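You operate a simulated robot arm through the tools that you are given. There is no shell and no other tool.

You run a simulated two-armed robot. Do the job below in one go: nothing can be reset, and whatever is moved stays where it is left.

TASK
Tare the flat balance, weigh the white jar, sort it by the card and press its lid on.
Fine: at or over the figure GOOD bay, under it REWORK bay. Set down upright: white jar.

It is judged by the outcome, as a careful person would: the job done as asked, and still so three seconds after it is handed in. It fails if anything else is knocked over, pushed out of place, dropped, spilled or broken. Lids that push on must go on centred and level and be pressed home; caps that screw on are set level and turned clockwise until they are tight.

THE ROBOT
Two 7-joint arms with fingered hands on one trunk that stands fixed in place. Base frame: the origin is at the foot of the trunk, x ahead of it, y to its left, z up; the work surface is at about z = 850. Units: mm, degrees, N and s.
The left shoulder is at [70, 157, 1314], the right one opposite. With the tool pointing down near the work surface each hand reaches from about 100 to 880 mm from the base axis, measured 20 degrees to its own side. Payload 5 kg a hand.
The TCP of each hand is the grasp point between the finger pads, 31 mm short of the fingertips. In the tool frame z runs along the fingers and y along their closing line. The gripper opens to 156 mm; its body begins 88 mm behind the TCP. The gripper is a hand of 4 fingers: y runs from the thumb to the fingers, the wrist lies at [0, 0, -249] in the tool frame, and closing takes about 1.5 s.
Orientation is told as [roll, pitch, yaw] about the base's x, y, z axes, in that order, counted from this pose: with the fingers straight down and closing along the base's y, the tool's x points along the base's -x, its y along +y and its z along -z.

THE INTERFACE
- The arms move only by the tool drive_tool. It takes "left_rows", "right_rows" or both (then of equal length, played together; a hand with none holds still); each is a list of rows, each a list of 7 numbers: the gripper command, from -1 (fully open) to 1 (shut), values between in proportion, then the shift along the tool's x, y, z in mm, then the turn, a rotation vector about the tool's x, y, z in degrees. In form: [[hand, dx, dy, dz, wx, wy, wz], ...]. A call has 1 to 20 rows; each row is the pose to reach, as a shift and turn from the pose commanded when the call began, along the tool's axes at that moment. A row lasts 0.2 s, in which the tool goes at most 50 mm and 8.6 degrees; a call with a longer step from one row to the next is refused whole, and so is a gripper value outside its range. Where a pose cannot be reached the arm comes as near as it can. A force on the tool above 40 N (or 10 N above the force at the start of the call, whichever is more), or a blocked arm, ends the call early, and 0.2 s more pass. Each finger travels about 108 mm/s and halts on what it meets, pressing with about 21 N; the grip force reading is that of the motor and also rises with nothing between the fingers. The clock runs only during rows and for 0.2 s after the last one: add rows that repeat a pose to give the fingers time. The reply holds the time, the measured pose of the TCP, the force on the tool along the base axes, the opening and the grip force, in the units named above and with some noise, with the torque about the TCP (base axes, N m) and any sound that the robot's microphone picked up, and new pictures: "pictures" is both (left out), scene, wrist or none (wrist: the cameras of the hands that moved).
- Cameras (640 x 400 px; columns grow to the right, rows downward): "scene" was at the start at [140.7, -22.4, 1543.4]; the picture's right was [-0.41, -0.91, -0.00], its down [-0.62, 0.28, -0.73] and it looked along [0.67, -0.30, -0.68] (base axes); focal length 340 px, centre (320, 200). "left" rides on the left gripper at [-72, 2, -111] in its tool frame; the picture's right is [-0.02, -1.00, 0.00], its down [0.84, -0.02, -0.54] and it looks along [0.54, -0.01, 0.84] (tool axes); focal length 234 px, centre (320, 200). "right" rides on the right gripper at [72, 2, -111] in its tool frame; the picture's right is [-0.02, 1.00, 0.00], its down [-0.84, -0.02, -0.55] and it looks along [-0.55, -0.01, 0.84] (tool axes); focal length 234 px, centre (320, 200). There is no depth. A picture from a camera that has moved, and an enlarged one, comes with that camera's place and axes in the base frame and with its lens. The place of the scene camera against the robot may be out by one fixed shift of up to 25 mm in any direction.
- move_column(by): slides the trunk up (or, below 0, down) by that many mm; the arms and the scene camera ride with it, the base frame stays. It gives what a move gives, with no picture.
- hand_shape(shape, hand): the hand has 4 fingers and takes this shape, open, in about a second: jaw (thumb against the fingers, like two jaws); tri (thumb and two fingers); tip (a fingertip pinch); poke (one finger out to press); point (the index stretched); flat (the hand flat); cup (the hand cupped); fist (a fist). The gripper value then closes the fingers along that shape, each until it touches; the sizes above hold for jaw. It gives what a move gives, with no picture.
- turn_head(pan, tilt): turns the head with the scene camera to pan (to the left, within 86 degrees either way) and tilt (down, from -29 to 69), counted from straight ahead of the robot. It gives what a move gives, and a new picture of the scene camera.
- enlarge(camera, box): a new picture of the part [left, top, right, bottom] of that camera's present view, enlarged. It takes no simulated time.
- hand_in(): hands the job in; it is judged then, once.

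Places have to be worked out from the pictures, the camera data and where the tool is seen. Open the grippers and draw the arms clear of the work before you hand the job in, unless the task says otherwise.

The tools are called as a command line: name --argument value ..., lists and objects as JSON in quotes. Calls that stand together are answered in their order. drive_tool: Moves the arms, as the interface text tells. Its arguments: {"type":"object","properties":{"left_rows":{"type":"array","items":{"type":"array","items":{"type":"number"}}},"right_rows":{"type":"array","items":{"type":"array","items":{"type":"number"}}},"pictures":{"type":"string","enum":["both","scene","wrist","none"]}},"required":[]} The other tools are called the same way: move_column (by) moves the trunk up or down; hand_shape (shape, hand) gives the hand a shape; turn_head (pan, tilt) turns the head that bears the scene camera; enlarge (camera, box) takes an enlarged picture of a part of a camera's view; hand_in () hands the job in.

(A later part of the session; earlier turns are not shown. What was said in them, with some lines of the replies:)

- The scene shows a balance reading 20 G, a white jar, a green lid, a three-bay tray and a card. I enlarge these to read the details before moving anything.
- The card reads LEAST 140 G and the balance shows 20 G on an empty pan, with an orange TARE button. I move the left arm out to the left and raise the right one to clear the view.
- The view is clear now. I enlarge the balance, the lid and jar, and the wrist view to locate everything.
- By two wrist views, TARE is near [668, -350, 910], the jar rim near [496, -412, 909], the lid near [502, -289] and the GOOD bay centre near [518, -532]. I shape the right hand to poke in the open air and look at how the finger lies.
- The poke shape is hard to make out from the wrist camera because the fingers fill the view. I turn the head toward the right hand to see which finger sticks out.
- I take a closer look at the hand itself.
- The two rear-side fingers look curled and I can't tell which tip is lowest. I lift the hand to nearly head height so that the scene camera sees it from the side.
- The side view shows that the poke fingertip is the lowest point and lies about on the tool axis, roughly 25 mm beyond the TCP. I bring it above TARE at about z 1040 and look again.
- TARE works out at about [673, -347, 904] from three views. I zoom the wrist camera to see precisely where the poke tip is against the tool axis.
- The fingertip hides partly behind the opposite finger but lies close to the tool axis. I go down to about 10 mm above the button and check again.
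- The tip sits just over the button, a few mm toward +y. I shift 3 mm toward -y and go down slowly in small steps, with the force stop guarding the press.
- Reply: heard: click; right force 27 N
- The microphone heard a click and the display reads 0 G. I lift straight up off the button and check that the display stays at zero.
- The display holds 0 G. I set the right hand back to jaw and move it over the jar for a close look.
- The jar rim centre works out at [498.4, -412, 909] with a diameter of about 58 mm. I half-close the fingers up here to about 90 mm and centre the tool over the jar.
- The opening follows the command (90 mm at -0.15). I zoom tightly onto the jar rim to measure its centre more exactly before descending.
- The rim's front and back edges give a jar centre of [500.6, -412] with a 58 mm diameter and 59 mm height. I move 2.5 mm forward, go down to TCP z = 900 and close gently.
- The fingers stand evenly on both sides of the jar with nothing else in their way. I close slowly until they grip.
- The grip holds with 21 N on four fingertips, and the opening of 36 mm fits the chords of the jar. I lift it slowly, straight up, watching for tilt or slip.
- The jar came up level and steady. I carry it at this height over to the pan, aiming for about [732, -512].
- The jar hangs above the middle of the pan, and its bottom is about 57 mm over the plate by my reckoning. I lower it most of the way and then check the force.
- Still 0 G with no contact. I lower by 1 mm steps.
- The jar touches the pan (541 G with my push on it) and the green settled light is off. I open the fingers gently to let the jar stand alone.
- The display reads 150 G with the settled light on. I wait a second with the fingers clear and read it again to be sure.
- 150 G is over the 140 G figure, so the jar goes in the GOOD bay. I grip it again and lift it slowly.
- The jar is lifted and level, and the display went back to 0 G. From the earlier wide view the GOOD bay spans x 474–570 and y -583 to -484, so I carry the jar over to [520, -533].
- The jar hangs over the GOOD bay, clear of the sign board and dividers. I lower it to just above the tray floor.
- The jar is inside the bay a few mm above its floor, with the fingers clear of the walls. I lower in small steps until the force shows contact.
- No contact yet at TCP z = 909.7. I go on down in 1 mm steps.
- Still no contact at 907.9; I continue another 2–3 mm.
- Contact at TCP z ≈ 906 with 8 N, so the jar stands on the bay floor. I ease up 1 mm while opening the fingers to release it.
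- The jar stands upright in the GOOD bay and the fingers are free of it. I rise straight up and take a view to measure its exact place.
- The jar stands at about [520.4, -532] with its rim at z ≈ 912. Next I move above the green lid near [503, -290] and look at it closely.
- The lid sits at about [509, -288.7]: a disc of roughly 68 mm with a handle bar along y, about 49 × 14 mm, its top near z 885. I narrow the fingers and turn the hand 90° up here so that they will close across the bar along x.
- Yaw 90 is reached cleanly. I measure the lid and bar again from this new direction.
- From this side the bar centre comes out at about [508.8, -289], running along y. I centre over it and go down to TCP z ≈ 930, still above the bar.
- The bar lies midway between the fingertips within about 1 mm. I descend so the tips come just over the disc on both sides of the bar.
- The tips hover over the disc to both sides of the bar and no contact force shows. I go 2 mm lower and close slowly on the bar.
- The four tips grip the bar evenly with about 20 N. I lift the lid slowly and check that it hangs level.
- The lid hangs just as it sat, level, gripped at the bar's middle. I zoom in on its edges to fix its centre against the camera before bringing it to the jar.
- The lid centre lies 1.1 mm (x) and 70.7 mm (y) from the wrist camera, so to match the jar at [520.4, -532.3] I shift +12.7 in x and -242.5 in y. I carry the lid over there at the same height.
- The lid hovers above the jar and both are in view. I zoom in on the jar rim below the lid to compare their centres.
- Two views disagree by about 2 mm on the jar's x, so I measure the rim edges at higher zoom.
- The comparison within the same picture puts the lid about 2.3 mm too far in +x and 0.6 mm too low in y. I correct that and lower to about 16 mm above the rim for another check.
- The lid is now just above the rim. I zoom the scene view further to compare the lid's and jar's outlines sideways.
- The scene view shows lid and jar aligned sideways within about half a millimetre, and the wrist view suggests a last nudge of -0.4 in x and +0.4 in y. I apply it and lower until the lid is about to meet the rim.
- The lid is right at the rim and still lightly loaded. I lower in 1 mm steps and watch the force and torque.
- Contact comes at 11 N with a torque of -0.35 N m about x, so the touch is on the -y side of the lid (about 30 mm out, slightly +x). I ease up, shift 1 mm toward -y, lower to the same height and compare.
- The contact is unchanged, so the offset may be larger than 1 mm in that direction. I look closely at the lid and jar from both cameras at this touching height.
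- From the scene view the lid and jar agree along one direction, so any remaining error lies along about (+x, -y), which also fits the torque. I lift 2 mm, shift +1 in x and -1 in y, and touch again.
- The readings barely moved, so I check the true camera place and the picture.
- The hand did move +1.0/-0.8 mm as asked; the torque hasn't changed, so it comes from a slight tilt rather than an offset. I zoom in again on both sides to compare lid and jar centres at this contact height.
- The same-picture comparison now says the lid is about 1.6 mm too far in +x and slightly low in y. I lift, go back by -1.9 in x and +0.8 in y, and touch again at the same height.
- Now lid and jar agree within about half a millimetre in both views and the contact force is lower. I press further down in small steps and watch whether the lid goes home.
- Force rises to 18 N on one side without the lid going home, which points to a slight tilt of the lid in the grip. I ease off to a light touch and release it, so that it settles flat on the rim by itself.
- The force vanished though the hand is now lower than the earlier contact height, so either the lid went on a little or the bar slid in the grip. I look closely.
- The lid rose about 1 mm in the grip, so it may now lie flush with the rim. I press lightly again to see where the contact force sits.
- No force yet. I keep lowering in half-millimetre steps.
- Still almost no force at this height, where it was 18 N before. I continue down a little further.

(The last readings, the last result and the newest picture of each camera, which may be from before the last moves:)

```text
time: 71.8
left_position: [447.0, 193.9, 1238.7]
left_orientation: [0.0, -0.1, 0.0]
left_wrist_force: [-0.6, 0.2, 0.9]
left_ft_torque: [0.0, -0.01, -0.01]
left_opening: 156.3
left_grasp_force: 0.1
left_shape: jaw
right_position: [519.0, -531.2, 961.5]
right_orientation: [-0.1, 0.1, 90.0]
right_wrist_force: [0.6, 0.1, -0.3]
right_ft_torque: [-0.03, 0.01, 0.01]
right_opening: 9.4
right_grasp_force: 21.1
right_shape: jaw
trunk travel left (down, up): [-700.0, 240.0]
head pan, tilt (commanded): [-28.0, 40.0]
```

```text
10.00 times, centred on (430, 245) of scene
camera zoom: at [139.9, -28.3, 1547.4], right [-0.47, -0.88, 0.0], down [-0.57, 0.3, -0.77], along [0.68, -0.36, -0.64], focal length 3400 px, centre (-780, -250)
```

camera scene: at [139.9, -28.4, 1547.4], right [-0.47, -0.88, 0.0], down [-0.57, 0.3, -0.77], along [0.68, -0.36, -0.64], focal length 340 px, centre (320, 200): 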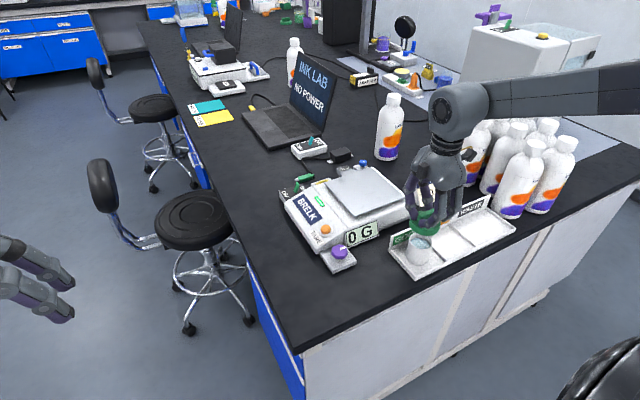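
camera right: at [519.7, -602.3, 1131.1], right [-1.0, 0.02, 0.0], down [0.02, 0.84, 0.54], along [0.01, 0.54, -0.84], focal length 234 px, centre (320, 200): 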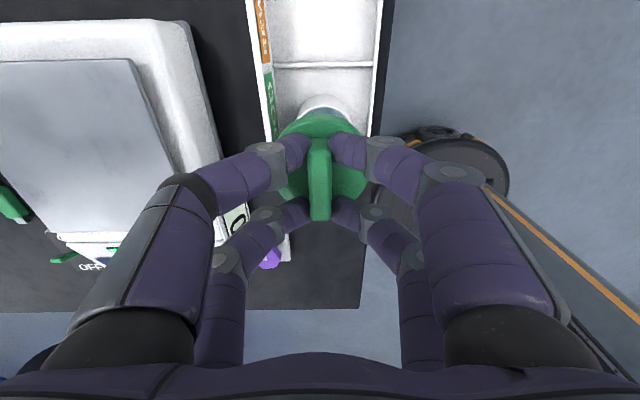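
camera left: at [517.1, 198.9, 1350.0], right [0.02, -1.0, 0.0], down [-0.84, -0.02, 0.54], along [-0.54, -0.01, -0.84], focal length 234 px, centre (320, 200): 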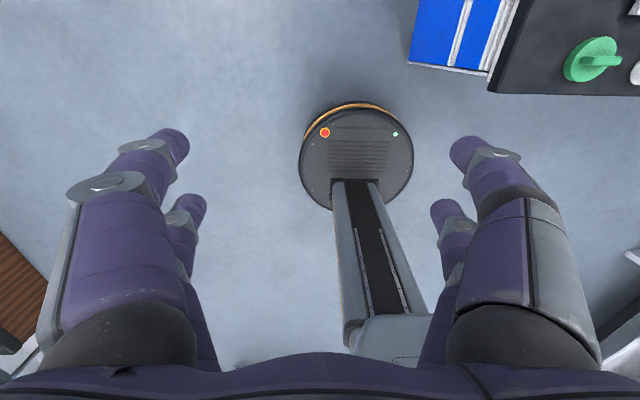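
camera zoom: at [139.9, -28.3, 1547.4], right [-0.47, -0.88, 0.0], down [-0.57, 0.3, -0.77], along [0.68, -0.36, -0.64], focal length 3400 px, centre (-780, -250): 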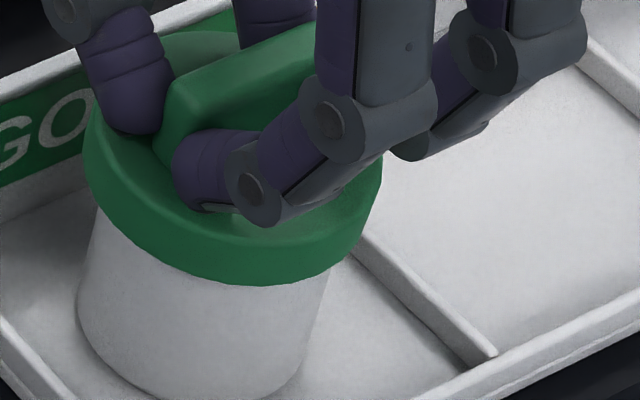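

The lid has slipped over the rim: it sits about 3 mm lower than before with almost no force. I continue pushing it down slowly and evenly.

drive_tool --right_rows '[[1.0, 0, 0, 0.7, 0, 0, 0], [1.0, 0, 0, 1.4, 0, 0, 0], [1.0, 0, 0, 2, 0, 0, 0], [1.0, 0, 0, 2, 0, 0, 0]]' --pictures "none"

```text
time: 72.8
left_position: [444.2, 193.4, 1238.5]
left_orientation: [0.0, 0.1, 0.0]
left_wrist_force: [-0.2, -0.2, 0.0]
left_ft_torque: [-0.01, 0.01, 0.01]
left_opening: 155.9
left_grasp_force: 0.0
left_shape: jaw
right_position: [519.1, -531.5, 959.5]
right_orientation: [-0.2, 0.0, 90.0]
right_wrist_force: [-0.6, 0.0, 0.3]
right_ft_torque: [-0.01, 0.0, -0.03]
right_opening: 9.3
right_grasp_force: 21.6
right_shape: jaw
trunk travel left (down, up): [-700.0, 240.0]
head pan, tilt (commanded): [-28.0, 40.0]
```

The lid keeps sliding on freely with no force. I continue in small steps.

drive_tool --right_rows '[[1.0, 0, 0, 0.7, 0, 0, 0], [1.0, 0, 0, 1.4, 0, 0, 0], [1.0, 0, 0, 2, 0, 0, 0], [1.0, 0, 0, 2, 0, 0, 0]]' --pictures "none"

enlarge --camera "scene" --box '[412, 225, 448, 265]'

```text
time: 73.8
left_position: [444.8, 193.1, 1239.1]
left_orientation: [0.0, -0.1, -0.1]
left_wrist_force: [0.6, -0.4, 0.9]
left_ft_torque: [0.0, -0.01, -0.01]
left_opening: 156.1
left_grasp_force: 0.2
left_shape: jaw
right_position: [517.9, -530.4, 957.4]
right_orientation: [-0.2, 0.0, 90.1]
right_wrist_force: [-0.2, 0.5, 0.7]
right_ft_torque: [0.01, -0.02, 0.0]
right_opening: 9.1
right_grasp_force: 20.5
right_shape: jaw
trunk travel left (down, up): [-700.0, 240.0]
head pan, tilt (commanded): [-28.0, 40.0]
```

```text
10.00 times, centred on (430, 245) of scene
camera zoom: at [139.9, -28.3, 1547.4], right [-0.47, -0.88, 0.0], down [-0.57, 0.3, -0.77], along [0.68, -0.36, -0.64], focal length 3400 px, centre (-780, -250)
```

zoom: 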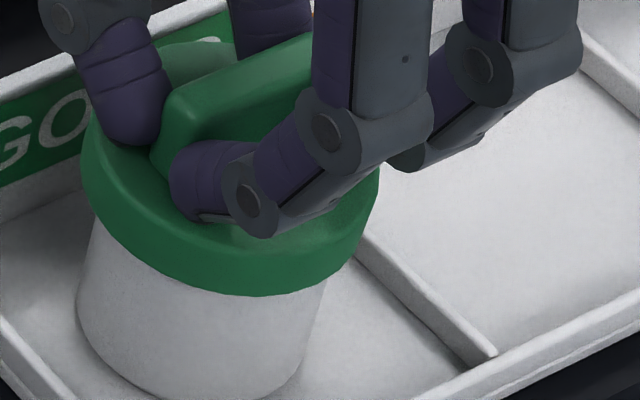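

The lid is clearly sliding down over the jar, level in the picture. I keep going.

drive_tool --right_rows '[[1.0, 0, 0, 0.7, 0, 0, 0], [1.0, 0, 0, 1.4, 0, 0, 0], [1.0, 0, 0, 2, 0, 0, 0], [1.0, 0, 0, 2.6, 0, 0, 0], [1.0, 0, 0, 2.6, 0, 0, 0]]' --pictures "none"

```text
time: 75.0
left_position: [445.7, 192.7, 1239.6]
left_orientation: [-0.1, 0.0, 0.0]
left_wrist_force: [0.0, 0.4, -0.2]
left_ft_torque: [0.0, -0.01, -0.02]
left_opening: 156.2
left_grasp_force: 0.1
left_shape: jaw
right_position: [518.0, -531.6, 955.5]
right_orientation: [-0.2, -0.1, 90.2]
right_wrist_force: [-0.2, 0.6, 1.7]
right_ft_torque: [0.0, 0.08, 0.02]
right_opening: 9.0
right_grasp_force: 20.8
right_shape: jaw
trunk travel left (down, up): [-700.0, 240.0]
head pan, tilt (commanded): [-28.0, 40.0]
```

The force begins to rise slightly (1.7 N). I press on in half-millimetre steps.

drive_tool --right_rows '[[1.0, 0, 0, 0.5, 0, 0, 0], [1.0, 0, 0, 1, 0, 0, 0], [1.0, 0, 0, 1.5, 0, 0, 0], [1.0, 0, 0, 2, 0, 0, 0], [1.0, 0, 0, 2, 0, 0, 0]]' --pictures "none"

enlarge --camera "scene" --box '[412, 225, 448, 265]'

```text
time: 76.2
left_position: [445.6, 194.8, 1239.4]
left_orientation: [0.1, 0.0, 0.0]
left_wrist_force: [0.2, 0.2, 0.0]
left_ft_torque: [-0.01, 0.04, -0.04]
left_opening: 155.8
left_grasp_force: 0.1
left_shape: jaw
right_position: [518.2, -530.3, 954.7]
right_orientation: [-0.2, 0.0, 90.1]
right_wrist_force: [0.7, -3.2, 12.9]
right_ft_torque: [-0.05, 0.06, 0.03]
right_opening: 9.3
right_grasp_force: 20.7
right_shape: jaw
trunk travel left (down, up): [-700.0, 240.0]
head pan, tilt (commanded): [-28.0, 40.0]
```

```text
10.00 times, centred on (430, 245) of scene
camera zoom: at [138.9, -27.4, 1547.6], right [-0.47, -0.88, 0.0], down [-0.57, 0.3, -0.77], along [0.68, -0.36, -0.64], focal length 3400 px, centre (-780, -250)
```

zoom: 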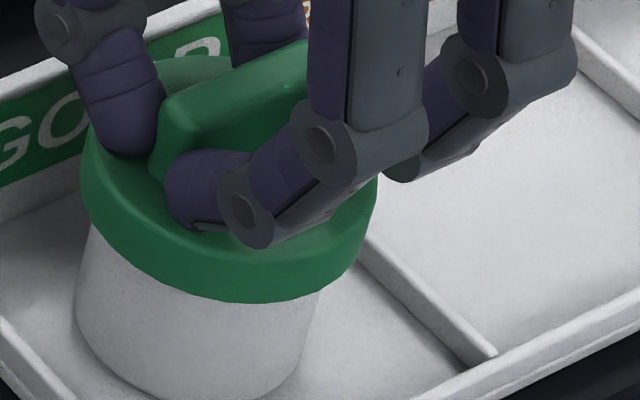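

The force is 13 N and now well centred (almost no torque), so the lid is at its stop or press-fit. I press harder to drive it home.

drive_tool --right_rows '[[1.0, 0, 0, 1, 0, 0, 0], [1.0, 0, 0, 2, 0, 0, 0], [1.0, 0, 0, 3, 0, 0, 0], [1.0, 0, 0, 3, 0, 0, 0]]' --pictures "none"

enlarge --camera "scene" --box '[412, 225, 448, 265]'

```text
time: 77.2
left_position: [443.7, 195.4, 1239.5]
left_orientation: [-0.1, 0.0, 0.0]
left_wrist_force: [-0.4, -0.3, -0.3]
left_ft_torque: [0.01, 0.0, 0.01]
left_opening: 155.8
left_grasp_force: 0.1
left_shape: jaw
right_position: [518.4, -529.4, 953.4]
right_orientation: [-0.4, 0.1, 90.0]
right_wrist_force: [2.6, -8.5, 32.5]
right_ft_torque: [-0.18, -0.08, 0.03]
right_opening: 9.4
right_grasp_force: 20.9
right_shape: jaw
trunk travel left (down, up): [-700.0, 240.0]
head pan, tilt (commanded): [-28.0, 40.0]
```

```text
10.00 times, centred on (430, 245) of scene
camera zoom: at [137.1, -26.1, 1548.0], right [-0.47, -0.88, 0.0], down [-0.57, 0.3, -0.77], along [0.68, -0.36, -0.64], focal length 3400 px, centre (-780, -250)
```

zoom: 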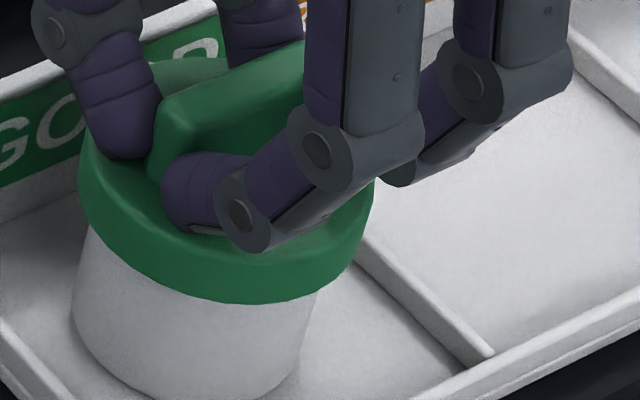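

The press reached 32 N with the force centred, and the lid bottom hasn't gone lower. I ease the pressure off and check where the lid sits.

drive_tool --right_rows '[[1.0, 0, 0, -2, 0, 0, 0], [1.0, 0, 0, -4, 0, 0, 0], [1.0, 0, 0, -4.5, 0, 0, 0], [1.0, 0, 0, -4.5, 0, 0, 0]]' --pictures "none"

enlarge --camera "right" --box '[270, 85, 370, 147.5]'

enlarge --camera "scene" --box '[405, 220, 455, 275]'

```text
time: 78.2
left_position: [445.3, 195.4, 1239.2]
left_orientation: [0.0, 0.0, 0.0]
left_wrist_force: [-0.5, -0.5, 0.2]
left_ft_torque: [-0.01, 0.03, 0.02]
left_opening: 156.2
left_grasp_force: 0.0
left_shape: jaw
right_position: [517.7, -530.5, 954.5]
right_orientation: [-0.2, -0.1, 90.1]
right_wrist_force: [3.7, -1.7, 11.2]
right_ft_torque: [-0.04, -0.12, 0.01]
right_opening: 9.8
right_grasp_force: 20.6
right_shape: jaw
trunk travel left (down, up): [-700.0, 240.0]
head pan, tilt (commanded): [-28.0, 40.0]
```

```text
6.40 times, centred on (320, 116) of right
camera zoom: at [515.3, -601.9, 1065.9], right [-1.0, 0.02, 0.0], down [0.02, 0.84, 0.54], along [0.01, 0.54, -0.84], focal length 1499 px, centre (320, 736)
```

zoom: 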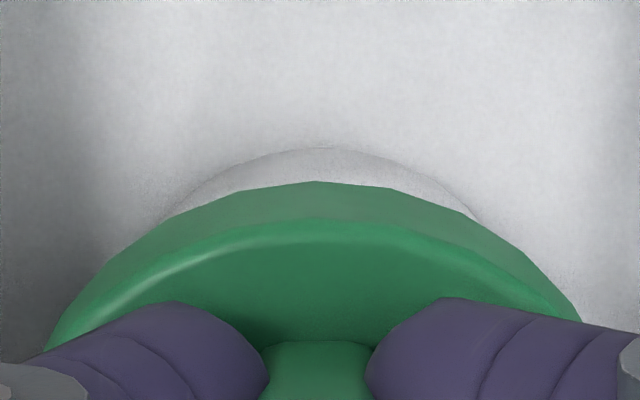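

```text
7.27 times, centred on (430, 248) of scene
camera zoom: at [139.3, -27.4, 1547.4], right [-0.47, -0.88, 0.0], down [-0.57, 0.3, -0.77], along [0.68, -0.36, -0.64], focal length 2472 px, centre (-480, -146)
```

zoom: 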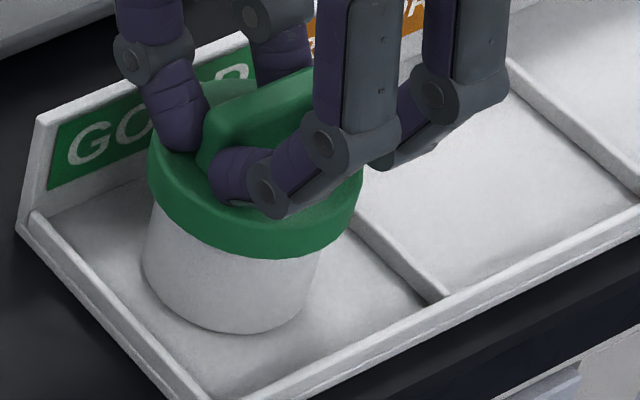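

The lid has gone about 11 mm down since it first touched the rim and is at a firm stop. I ease the remaining load and open the fingers to release the bar.

drive_tool --right_rows '[[1.0, 0, 0, -0.6, 0, 0, 0], [1.0, 0, 0, -1.2, 0, 0, 0], [0.9, 0, 0, -1.2, 0, 0, 0], [0.8, 0, 0, -1.2, 0, 0, 0], [0.7, 0, 0, -1.2, 0, 0, 0], [0.6, 0, 0, -1.2, 0, 0, 0], [0.5, 0, 0, -1.2, 0, 0, 0], [0.5, 0, 0, -1.2, 0, 0, 0]]' --pictures "none"

enlarge --camera "scene" --box '[405, 220, 455, 275]'

enlarge --camera "right" --box '[240, 80, 400, 180]'

```text
time: 80.0
left_position: [446.5, 193.5, 1239.0]
left_orientation: [0.1, -0.1, 0.0]
left_wrist_force: [-0.2, 0.7, -0.3]
left_ft_torque: [0.0, 0.01, 0.01]
left_opening: 155.9
left_grasp_force: 0.1
left_shape: jaw
right_position: [518.6, -531.2, 956.0]
right_orientation: [0.0, 0.0, 90.1]
right_wrist_force: [0.8, -0.4, -0.7]
right_ft_torque: [-0.02, 0.04, 0.03]
right_opening: 38.6
right_grasp_force: 0.0
right_shape: jaw
trunk travel left (down, up): [-700.0, 240.0]
head pan, tilt (commanded): [-28.0, 40.0]
```

```text
7.27 times, centred on (430, 248) of scene
camera zoom: at [139.9, -28.4, 1547.4], right [-0.47, -0.88, 0.0], down [-0.57, 0.3, -0.77], along [0.68, -0.36, -0.64], focal length 2472 px, centre (-480, -146)
```

zoom: 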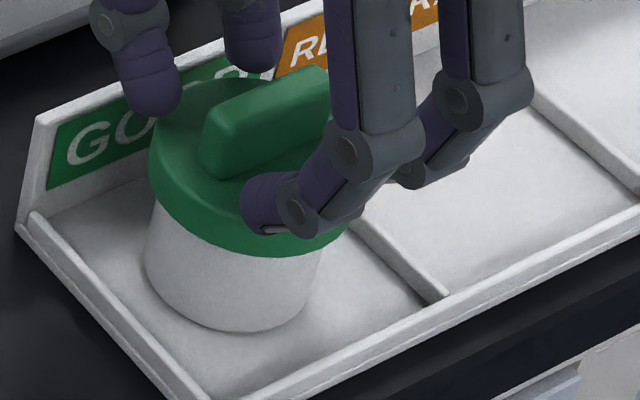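

```text
4.00 times, centred on (320, 130) of right
camera zoom: at [516.2, -602.7, 1067.3], right [-1.0, 0.02, 0.0], down [0.02, 0.84, 0.54], along [0.01, 0.54, -0.84], focal length 937 px, centre (320, 480)
```

zoom: 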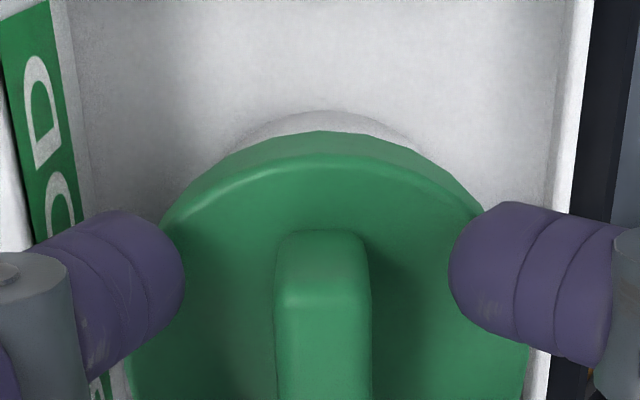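

The lid is free and sits on the jar. I raise the hand straight up and inspect the lid from both cameras.

drive_tool --right_rows '[[0.5, 0, 0, -10, 0, 0, 0], [0.5, 0, 0, -30, 0, 0, 0], [0.5, 0, 0, -60, 0, 0, 0], [0.5, 0, 0, -90, 0, 0, 0], [0.5, 0, 0, -110, 0, 0, 0], [0.5, 0, 0, -110, 0, 0, 0]]' --pictures "both"

enlarge --camera "scene" --box '[400, 215, 456, 270]'

enlarge --camera "right" --box '[260, 70, 380, 170]'

```text
time: 81.4
left_position: [446.1, 193.5, 1239.1]
left_orientation: [0.0, -0.1, 0.0]
left_wrist_force: [0.2, -0.7, -0.5]
left_ft_torque: [0.03, -0.02, 0.0]
left_opening: 155.7
left_grasp_force: 0.0
left_shape: jaw
right_position: [517.7, -532.2, 1066.7]
right_orientation: [-0.1, 0.0, 90.1]
right_wrist_force: [0.3, -0.3, -0.2]
right_ft_torque: [0.03, 0.0, 0.01]
right_opening: 38.3
right_grasp_force: 0.1
right_shape: jaw
trunk travel left (down, up): [-700.0, 240.0]
head pan, tilt (commanded): [-28.0, 40.0]
camera scene: at [140.1, -28.6, 1547.4], right [-0.47, -0.88, 0.0], down [-0.57, 0.3, -0.77], along [0.68, -0.36, -0.64], focal length 340 px, centre (320, 200)
camera right: at [515.3, -603.1, 1177.2], right [-1.0, 0.02, 0.0], down [0.02, 0.84, 0.54], along [0.01, 0.54, -0.84], focal length 234 px, centre (320, 200)
```

scene: 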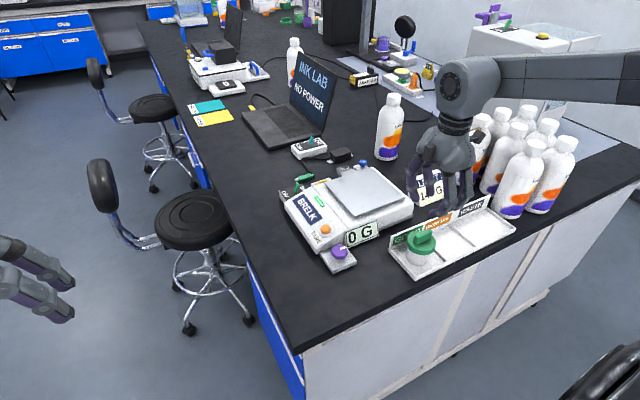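
right: 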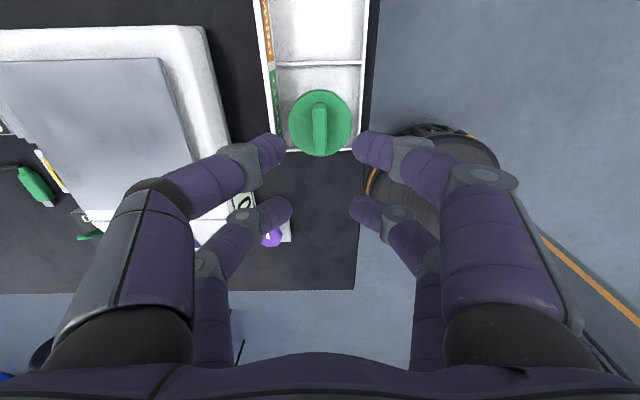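

```text
7.27 times, centred on (428, 242) of scene
camera zoom: at [140.1, -28.6, 1547.4], right [-0.47, -0.88, 0.0], down [-0.57, 0.3, -0.77], along [0.68, -0.36, -0.64], focal length 2472 px, centre (-466, -109)
```

zoom: 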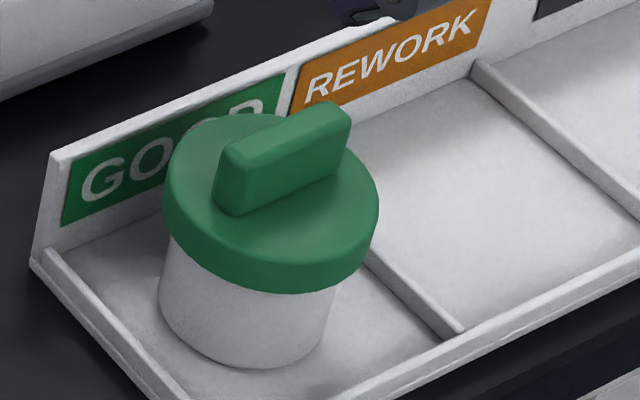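

```text
4.00 times, centred on (320, 120) of right
camera zoom: at [515.3, -603.1, 1177.2], right [-1.0, 0.02, 0.0], down [0.02, 0.84, 0.54], along [0.01, 0.54, -0.84], focal length 937 px, centre (320, 520)
```

zoom: 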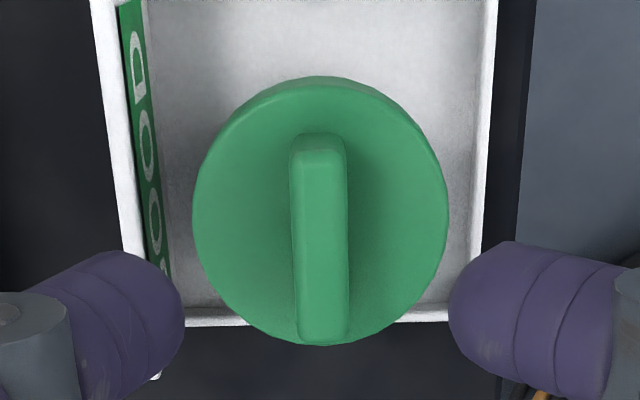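

The lid sits level and centred on the jar in the GOOD bay. To be sure it is fully home I close the fingers and will press once more, centred on the bar from above; first I close and come down near it.

drive_tool --right_rows '[[0.7, -1, 1, 0, 0, 0, 0], [0.9, -1, 1, 0, 0, 0, 0], [1.0, -1, 1, 0, 0, 0, 0], [1.0, -1, 1, 20, 0, 0, 0], [1.0, -1, 1, 45, 0, 0, 0], [1.0, -1, 1, 65, 0, 0, 0], [1.0, -1, 1, 78, 0, 0, 0], [1.0, -1, 1, 82, 0, 0, 0], [1.0, -1, 1, 82, 0, 0, 0]]' --pictures "wrist"

enlarge --camera "scene" --box '[395, 205, 465, 270]'

enlarge --camera "right" --box '[240, 80, 400, 220]'

```text
time: 83.4
left_position: [446.4, 193.8, 1239.2]
left_orientation: [0.1, 0.0, 0.0]
left_wrist_force: [0.2, 0.6, 0.4]
left_ft_torque: [-0.01, -0.02, 0.01]
left_opening: 155.8
left_grasp_force: 0.1
left_shape: jaw
right_position: [517.2, -529.8, 984.1]
right_orientation: [-0.2, -0.1, 90.1]
right_wrist_force: [0.0, -0.1, 0.2]
right_ft_torque: [-0.01, 0.0, 0.01]
right_opening: 0.1
right_grasp_force: 20.9
right_shape: jaw
trunk travel left (down, up): [-700.0, 240.0]
head pan, tilt (commanded): [-28.0, 40.0]
camera right: at [514.5, -601.2, 1094.9], right [-1.0, 0.02, 0.0], down [0.02, 0.84, 0.54], along [0.01, 0.54, -0.84], focal length 234 px, centre (320, 200)
```

right: 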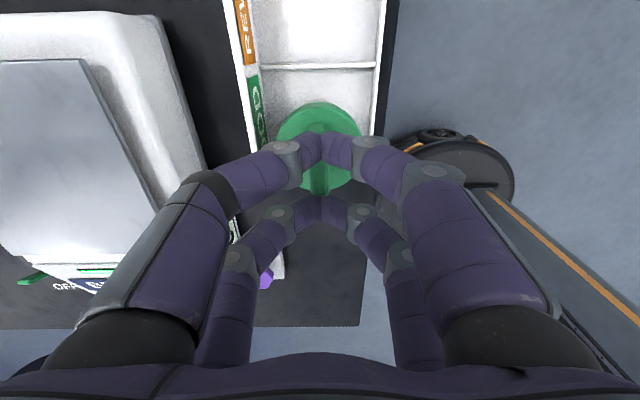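

```text
6.15 times, centred on (430, 238) of scene
camera zoom: at [139.7, -28.2, 1547.4], right [-0.47, -0.88, 0.0], down [-0.57, 0.3, -0.77], along [0.68, -0.36, -0.64], focal length 2092 px, centre (-357, -31)
```

zoom: 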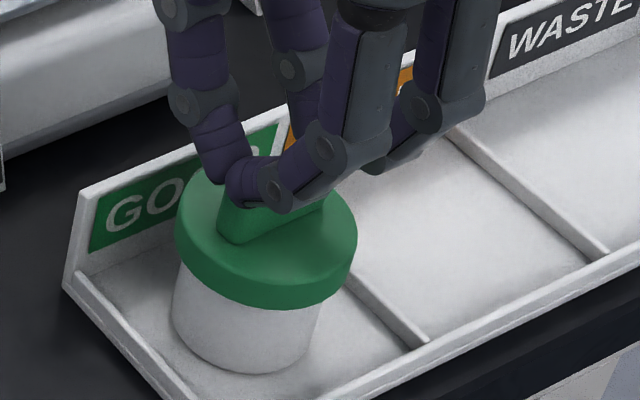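

```text
2.86 times, centred on (320, 150) of right
camera zoom: at [514.5, -601.2, 1094.9], right [-1.0, 0.02, 0.0], down [0.02, 0.84, 0.54], along [0.01, 0.54, -0.84], focal length 669 px, centre (320, 343)
```

zoom: 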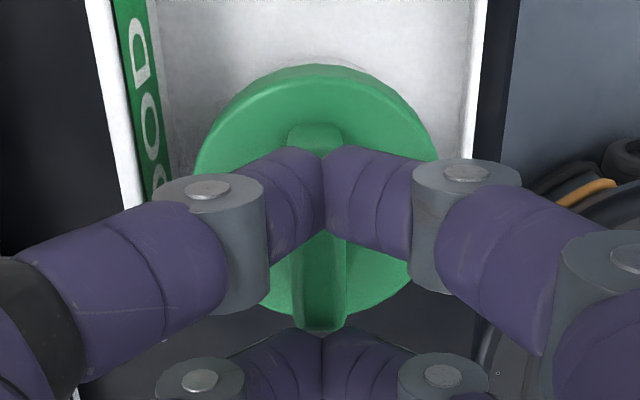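

The closed fingertips are lined up along the bar. I descend to touch it and press down, watching force and torque.

drive_tool --right_rows '[[1.0, 0, 0, 5, 0, 0, 0], [1.0, 0, 0, 9, 0, 0, 0], [1.0, 0, 0, 11, 0, 0, 0], [1.0, 0, 0, 12, 0, 0, 0], [1.0, 0, 0, 13, 0, 0, 0], [1.0, 0, 0, 13, 0, 0, 0]]' --pictures "none"

```text
time: 84.2
left_position: [445.4, 195.7, 1239.5]
left_orientation: [-0.1, -0.1, 0.0]
left_wrist_force: [0.8, -0.1, -0.2]
left_ft_torque: [0.04, 0.03, 0.02]
left_opening: 156.0
left_grasp_force: 0.1
left_shape: jaw
right_position: [521.7, -529.4, 980.9]
right_orientation: [-0.9, 0.3, 90.1]
right_wrist_force: [-5.9, 1.2, 23.6]
right_ft_torque: [-0.01, 0.34, -0.02]
right_opening: 0.0
right_grasp_force: 20.6
right_shape: jaw
trunk travel left (down, up): [-700.0, 240.0]
head pan, tilt (commanded): [-28.0, 40.0]
stopped in row 3 (right hand): the force on the tool passed its limit at 43 N (the readings are from after the stop); the commanded pose is now the measured one
```

The contact came higher than I expected and the call stopped at 43 N. I lift off at once and look at the lid.

drive_tool --right_rows '[[1.0, 0, 0, -5, 0, 0, 0], [1.0, 0, 0, -20, 0, 0, 0], [1.0, 0, 0, -50, 0, 0, 0], [1.0, 0, 0, -90, 0, 0, 0], [1.0, 0, 0, -90, 0, 0, 0]]' --pictures "both"

enlarge --camera "scene" --box '[400, 215, 456, 270]'

enlarge --camera "right" --box '[260, 70, 380, 170]'

```text
time: 85.4
left_position: [445.7, 194.4, 1238.8]
left_orientation: [0.0, 0.0, 0.0]
left_wrist_force: [0.0, -0.5, 0.1]
left_ft_torque: [0.01, -0.02, -0.02]
left_opening: 155.8
left_grasp_force: 0.1
left_shape: jaw
right_position: [521.2, -531.2, 1067.1]
right_orientation: [-0.6, 0.1, 90.0]
right_wrist_force: [1.0, -0.2, -0.3]
right_ft_torque: [0.01, -0.01, 0.02]
right_opening: 0.0
right_grasp_force: 21.3
right_shape: jaw
trunk travel left (down, up): [-700.0, 240.0]
head pan, tilt (commanded): [-28.0, 40.0]
camera scene: at [140.1, -28.8, 1547.4], right [-0.47, -0.88, 0.0], down [-0.57, 0.3, -0.77], along [0.68, -0.36, -0.64], focal length 340 px, centre (320, 200)
camera right: at [517.8, -601.7, 1179.2], right [-1.0, 0.02, -0.01], down [0.01, 0.84, 0.54], along [0.02, 0.54, -0.84], focal length 234 px, centre (320, 200)
```

scene: 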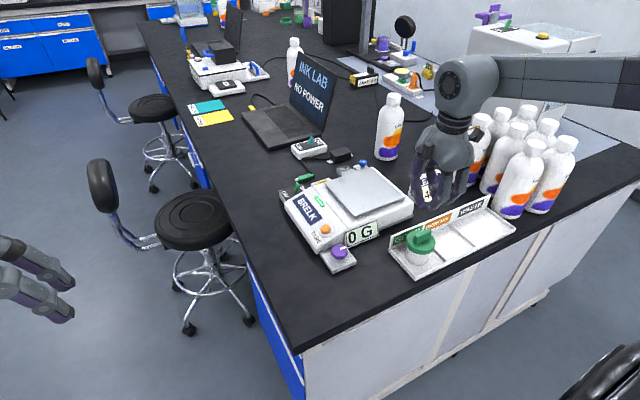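
right: 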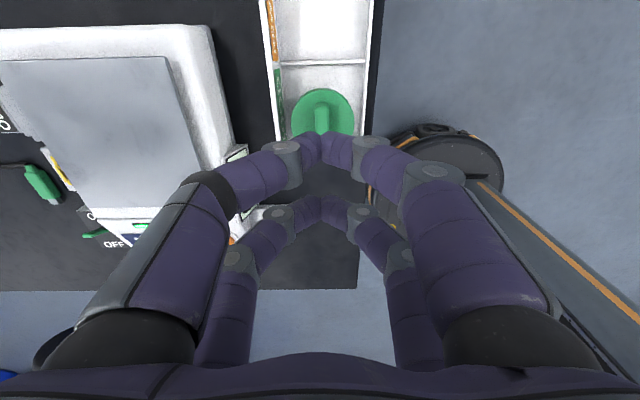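

```text
7.27 times, centred on (428, 242) of scene
camera zoom: at [140.1, -28.8, 1547.4], right [-0.47, -0.88, 0.0], down [-0.57, 0.3, -0.77], along [0.68, -0.36, -0.64], focal length 2472 px, centre (-466, -109)
```

zoom: 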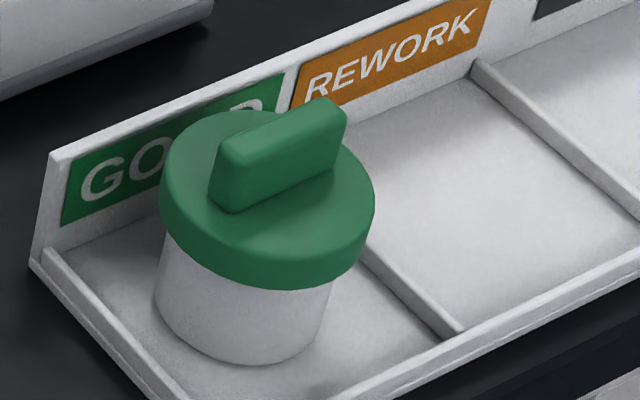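

```text
4.00 times, centred on (320, 120) of right
camera zoom: at [517.8, -601.7, 1179.2], right [-1.0, 0.02, -0.01], down [0.01, 0.84, 0.54], along [0.02, 0.54, -0.84], focal length 937 px, centre (320, 520)
```

zoom: 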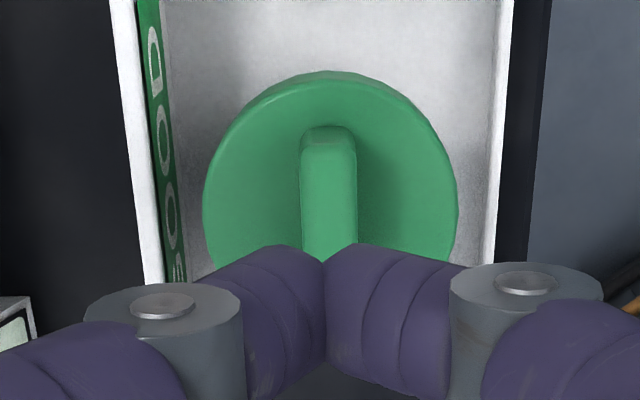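

The lid took over 40 N without going lower, so it is home, and the jar with its lid shifted together by only about 2 mm inside the bay. I zoom in to check it is level.

enlarge --camera "scene" --box '[405, 222, 449, 266]'

enlarge --camera "scene" --box '[280, 140, 540, 290]'

```text
9.09 times, centred on (427, 244) of scene
camera zoom: at [140.1, -28.8, 1547.4], right [-0.47, -0.88, 0.0], down [-0.57, 0.3, -0.77], along [0.68, -0.36, -0.64], focal length 3091 px, centre (-653, -200)
```

zoom: 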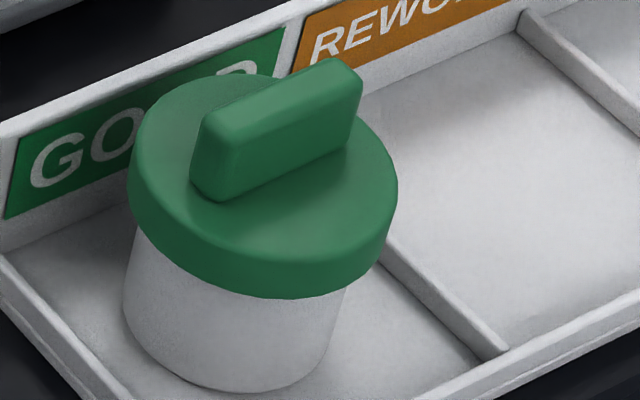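

```text
2.46 times, centred on (410, 215) of scene
camera zoom: at [140.1, -28.8, 1547.4], right [-0.47, -0.88, 0.0], down [-0.57, 0.3, -0.77], along [0.68, -0.36, -0.64], focal length 837 px, centre (98, 163)
```

zoom: 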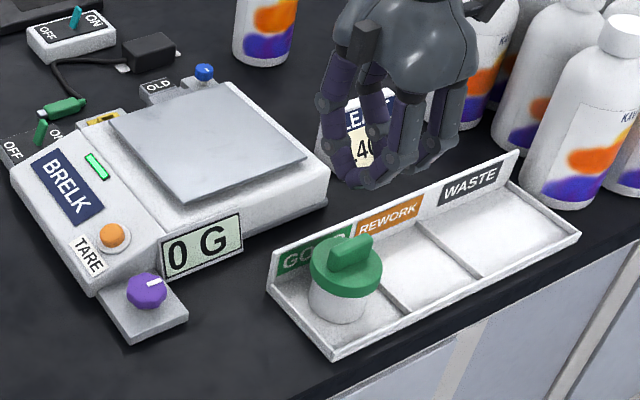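

Everything looks right: lid on, tray in place, balance back at 0 G. I open the hand and draw it back to the front, turned to yaw 0, for a last look at the lid from another side.

drive_tool --right_rows '[[0.6, 0, 0, 0, 0, 0, 0], [0.2, 0, 10, 0, 0, 0, 8], [-0.2, 0, 20, 0, 0, 0, 16], [-0.6, 0, 30, 0, 0, 0, 24], [-1, 0, 40, 0, 0, 0, 32], [-1, 0, 50, 0, 0, 0, 40], [-1, 0, 60, 0, 0, 0, 48], [-1, 0, 70, 0, 0, 0, 56], [-1, 0, 80, 0, 0, 0, 64], [-1, 0, 90, 0, 0, 0, 72], [-1, 0, 105, 0, 0, 0, 80], [-1, 0, 120, 20, 0, 0, 88], [-1, 0, 130, 45, 0, 0, 90], [-1, 0, 130, 45, 0, 0, 90]]' --pictures "both"

enlarge --camera "right" --box '[260, 170, 380, 260]'

```text
time: 88.4
left_position: [446.0, 194.3, 1238.5]
left_orientation: [0.0, 0.0, 0.0]
left_wrist_force: [0.6, 0.0, 0.1]
left_ft_torque: [-0.02, 0.0, -0.01]
left_opening: 155.8
left_grasp_force: 0.1
left_shape: jaw
right_position: [390.5, -531.5, 1021.0]
right_orientation: [-0.2, -0.6, 0.0]
right_wrist_force: [0.6, -0.1, 0.1]
right_ft_torque: [-0.01, 0.03, -0.02]
right_opening: 155.9
right_grasp_force: 0.0
right_shape: jaw
trunk travel left (down, up): [-700.0, 240.0]
head pan, tilt (commanded): [-28.0, 40.0]
camera scene: at [139.5, -28.0, 1547.5], right [-0.47, -0.88, 0.0], down [-0.57, 0.3, -0.77], along [0.68, -0.36, -0.64], focal length 340 px, centre (320, 200)
camera right: at [316.1, -528.1, 1131.5], right [0.02, 1.0, 0.0], down [0.83, -0.02, 0.55], along [0.55, -0.02, -0.83], focal length 234 px, centre (320, 200)
```

scene: 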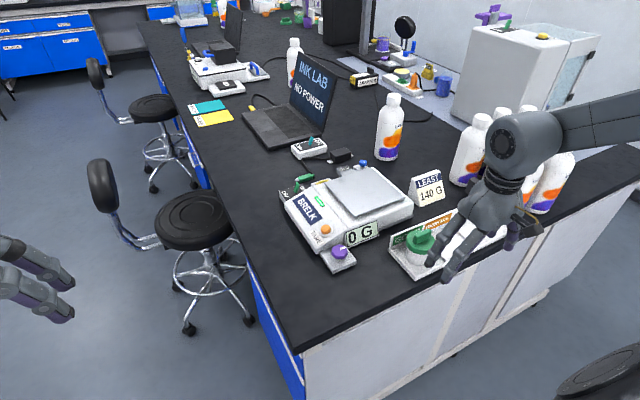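
right: 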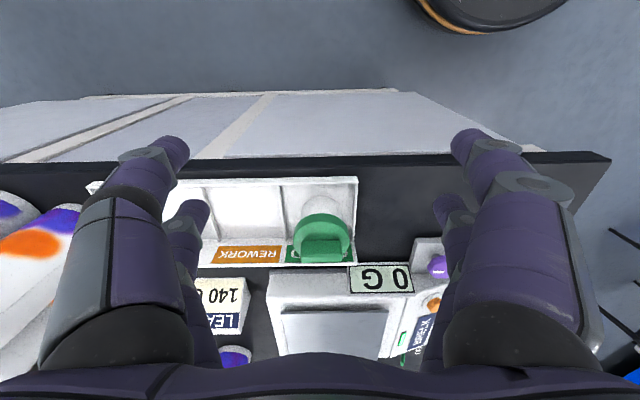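

```text
4.44 times, centred on (320, 215) of right
camera zoom: at [316.1, -528.1, 1131.5], right [0.02, 1.0, 0.0], down [0.83, -0.02, 0.55], along [0.55, -0.02, -0.83], focal length 1041 px, centre (320, 133)
```

zoom: 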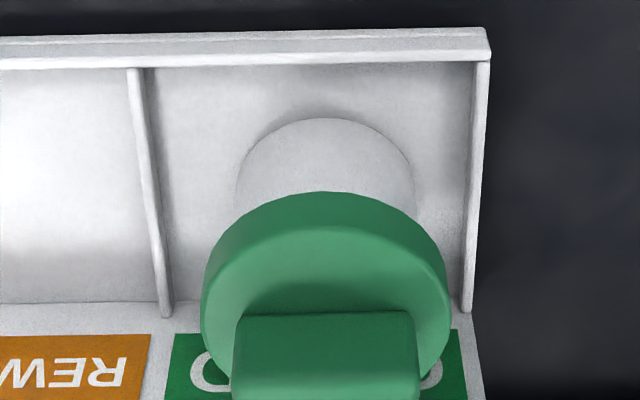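

From the front the lid and jar share the same centre line and the lid lies even, inside the GOOD bay. I draw the right arm back and up, clear of the work, with the gripper open.

drive_tool --right_rows '[[-1, 15, 0, -35, 0, 0, 0], [-1, 30, 0, -75, 0, 0, 0], [-1, 45, 0, -115, 0, 0, 0], [-1, 60, 0, -155, 0, 0, 0], [-1, 75, 0, -190, 0, 0, 0], [-1, 75, 0, -190, 0, 0, 0], [-1, 75, 0, -190, 0, 0, 0]]' --pictures "both"

enlarge --camera "scene" --box '[280, 140, 540, 300]'

enlarge --camera "scene" --box '[400, 215, 456, 270]'

```text
time: 90.0
left_position: [445.0, 193.9, 1237.5]
left_orientation: [0.0, 0.0, 0.0]
left_wrist_force: [-0.2, -0.7, 1.0]
left_ft_torque: [0.0, -0.01, -0.03]
left_opening: 156.1
left_grasp_force: 0.0
left_shape: jaw
right_position: [312.4, -530.8, 1211.4]
right_orientation: [-0.1, -0.5, 0.1]
right_wrist_force: [0.1, 0.1, 0.0]
right_ft_torque: [0.02, -0.05, -0.03]
right_opening: 156.0
right_grasp_force: 0.1
right_shape: jaw
trunk travel left (down, up): [-700.0, 240.0]
head pan, tilt (commanded): [-28.0, 40.0]
camera scene: at [139.6, -28.4, 1547.4], right [-0.47, -0.88, 0.0], down [-0.57, 0.3, -0.77], along [0.68, -0.36, -0.64], focal length 340 px, centre (320, 200)
camera right: at [239.1, -528.0, 1321.0], right [0.02, 1.0, 0.0], down [0.83, -0.02, 0.55], along [0.55, -0.01, -0.83], focal length 234 px, centre (320, 200)
```

scene: 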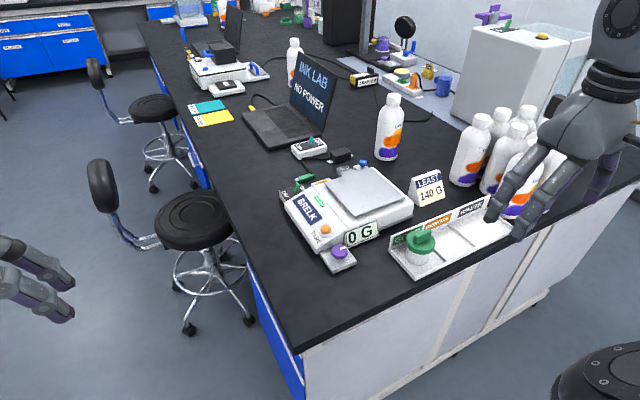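
right: 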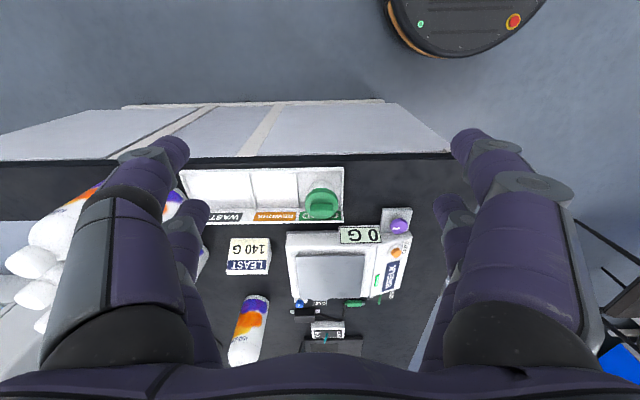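

```text
2.46 times, centred on (410, 220) of scene
camera zoom: at [139.6, -28.4, 1547.4], right [-0.47, -0.88, 0.0], down [-0.57, 0.3, -0.77], along [0.68, -0.36, -0.64], focal length 837 px, centre (98, 151)
```

zoom: 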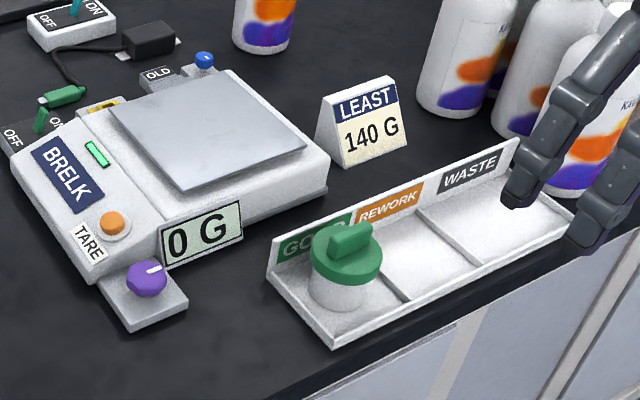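

```text
7.27 times, centred on (428, 242) of scene
camera zoom: at [139.6, -28.4, 1547.4], right [-0.47, -0.88, 0.0], down [-0.57, 0.3, -0.77], along [0.68, -0.36, -0.64], focal length 2472 px, centre (-466, -109)
```

zoom: 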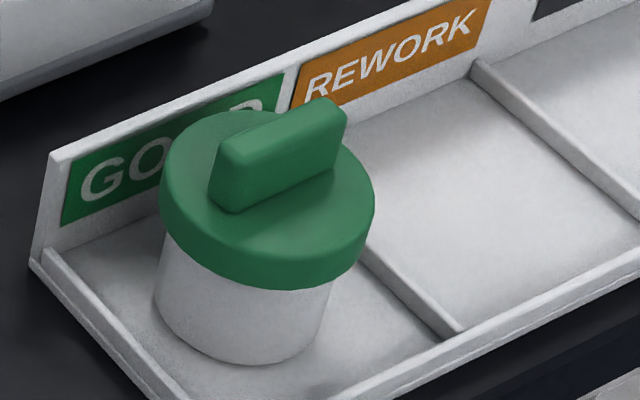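

Both grippers are open and the arms are clear. The jar stands upright in the GOOD bay (150 G against 140 G) with its lid level and pressed home, the balance shows 0 G, and nothing else has moved, so I hand the job in.

hand_in

```text
The job is handed in.
```

I tared the balance, weighed the white jar and set it upright in the GOOD bay, then pressed its lid on and handed the job in.

- **Tare:** the empty balance read 20 G; after one press of TARE it read 0 G and held there.
- **Weight:** the jar read 150 G, twice, with the balance settled. The card says LEAST 140 G, so it belongs in GOOD.
- **Lid:** it caught on the jar's rim at first. Once it slipped over, it slid down about 11 mm to a firm stop and moved no further under a centred 32 N press. From the front and the side it looks level and centred.
- **Harder press:** my last press from above met the handle sooner than I expected, and the force stop cut in at 43 N. It moved the jar and lid together by about 2 mm, still inside the GOOD bay.

I saw nothing else knocked over, spilled or moved. Both grippers are open and the arms are clear of the work.
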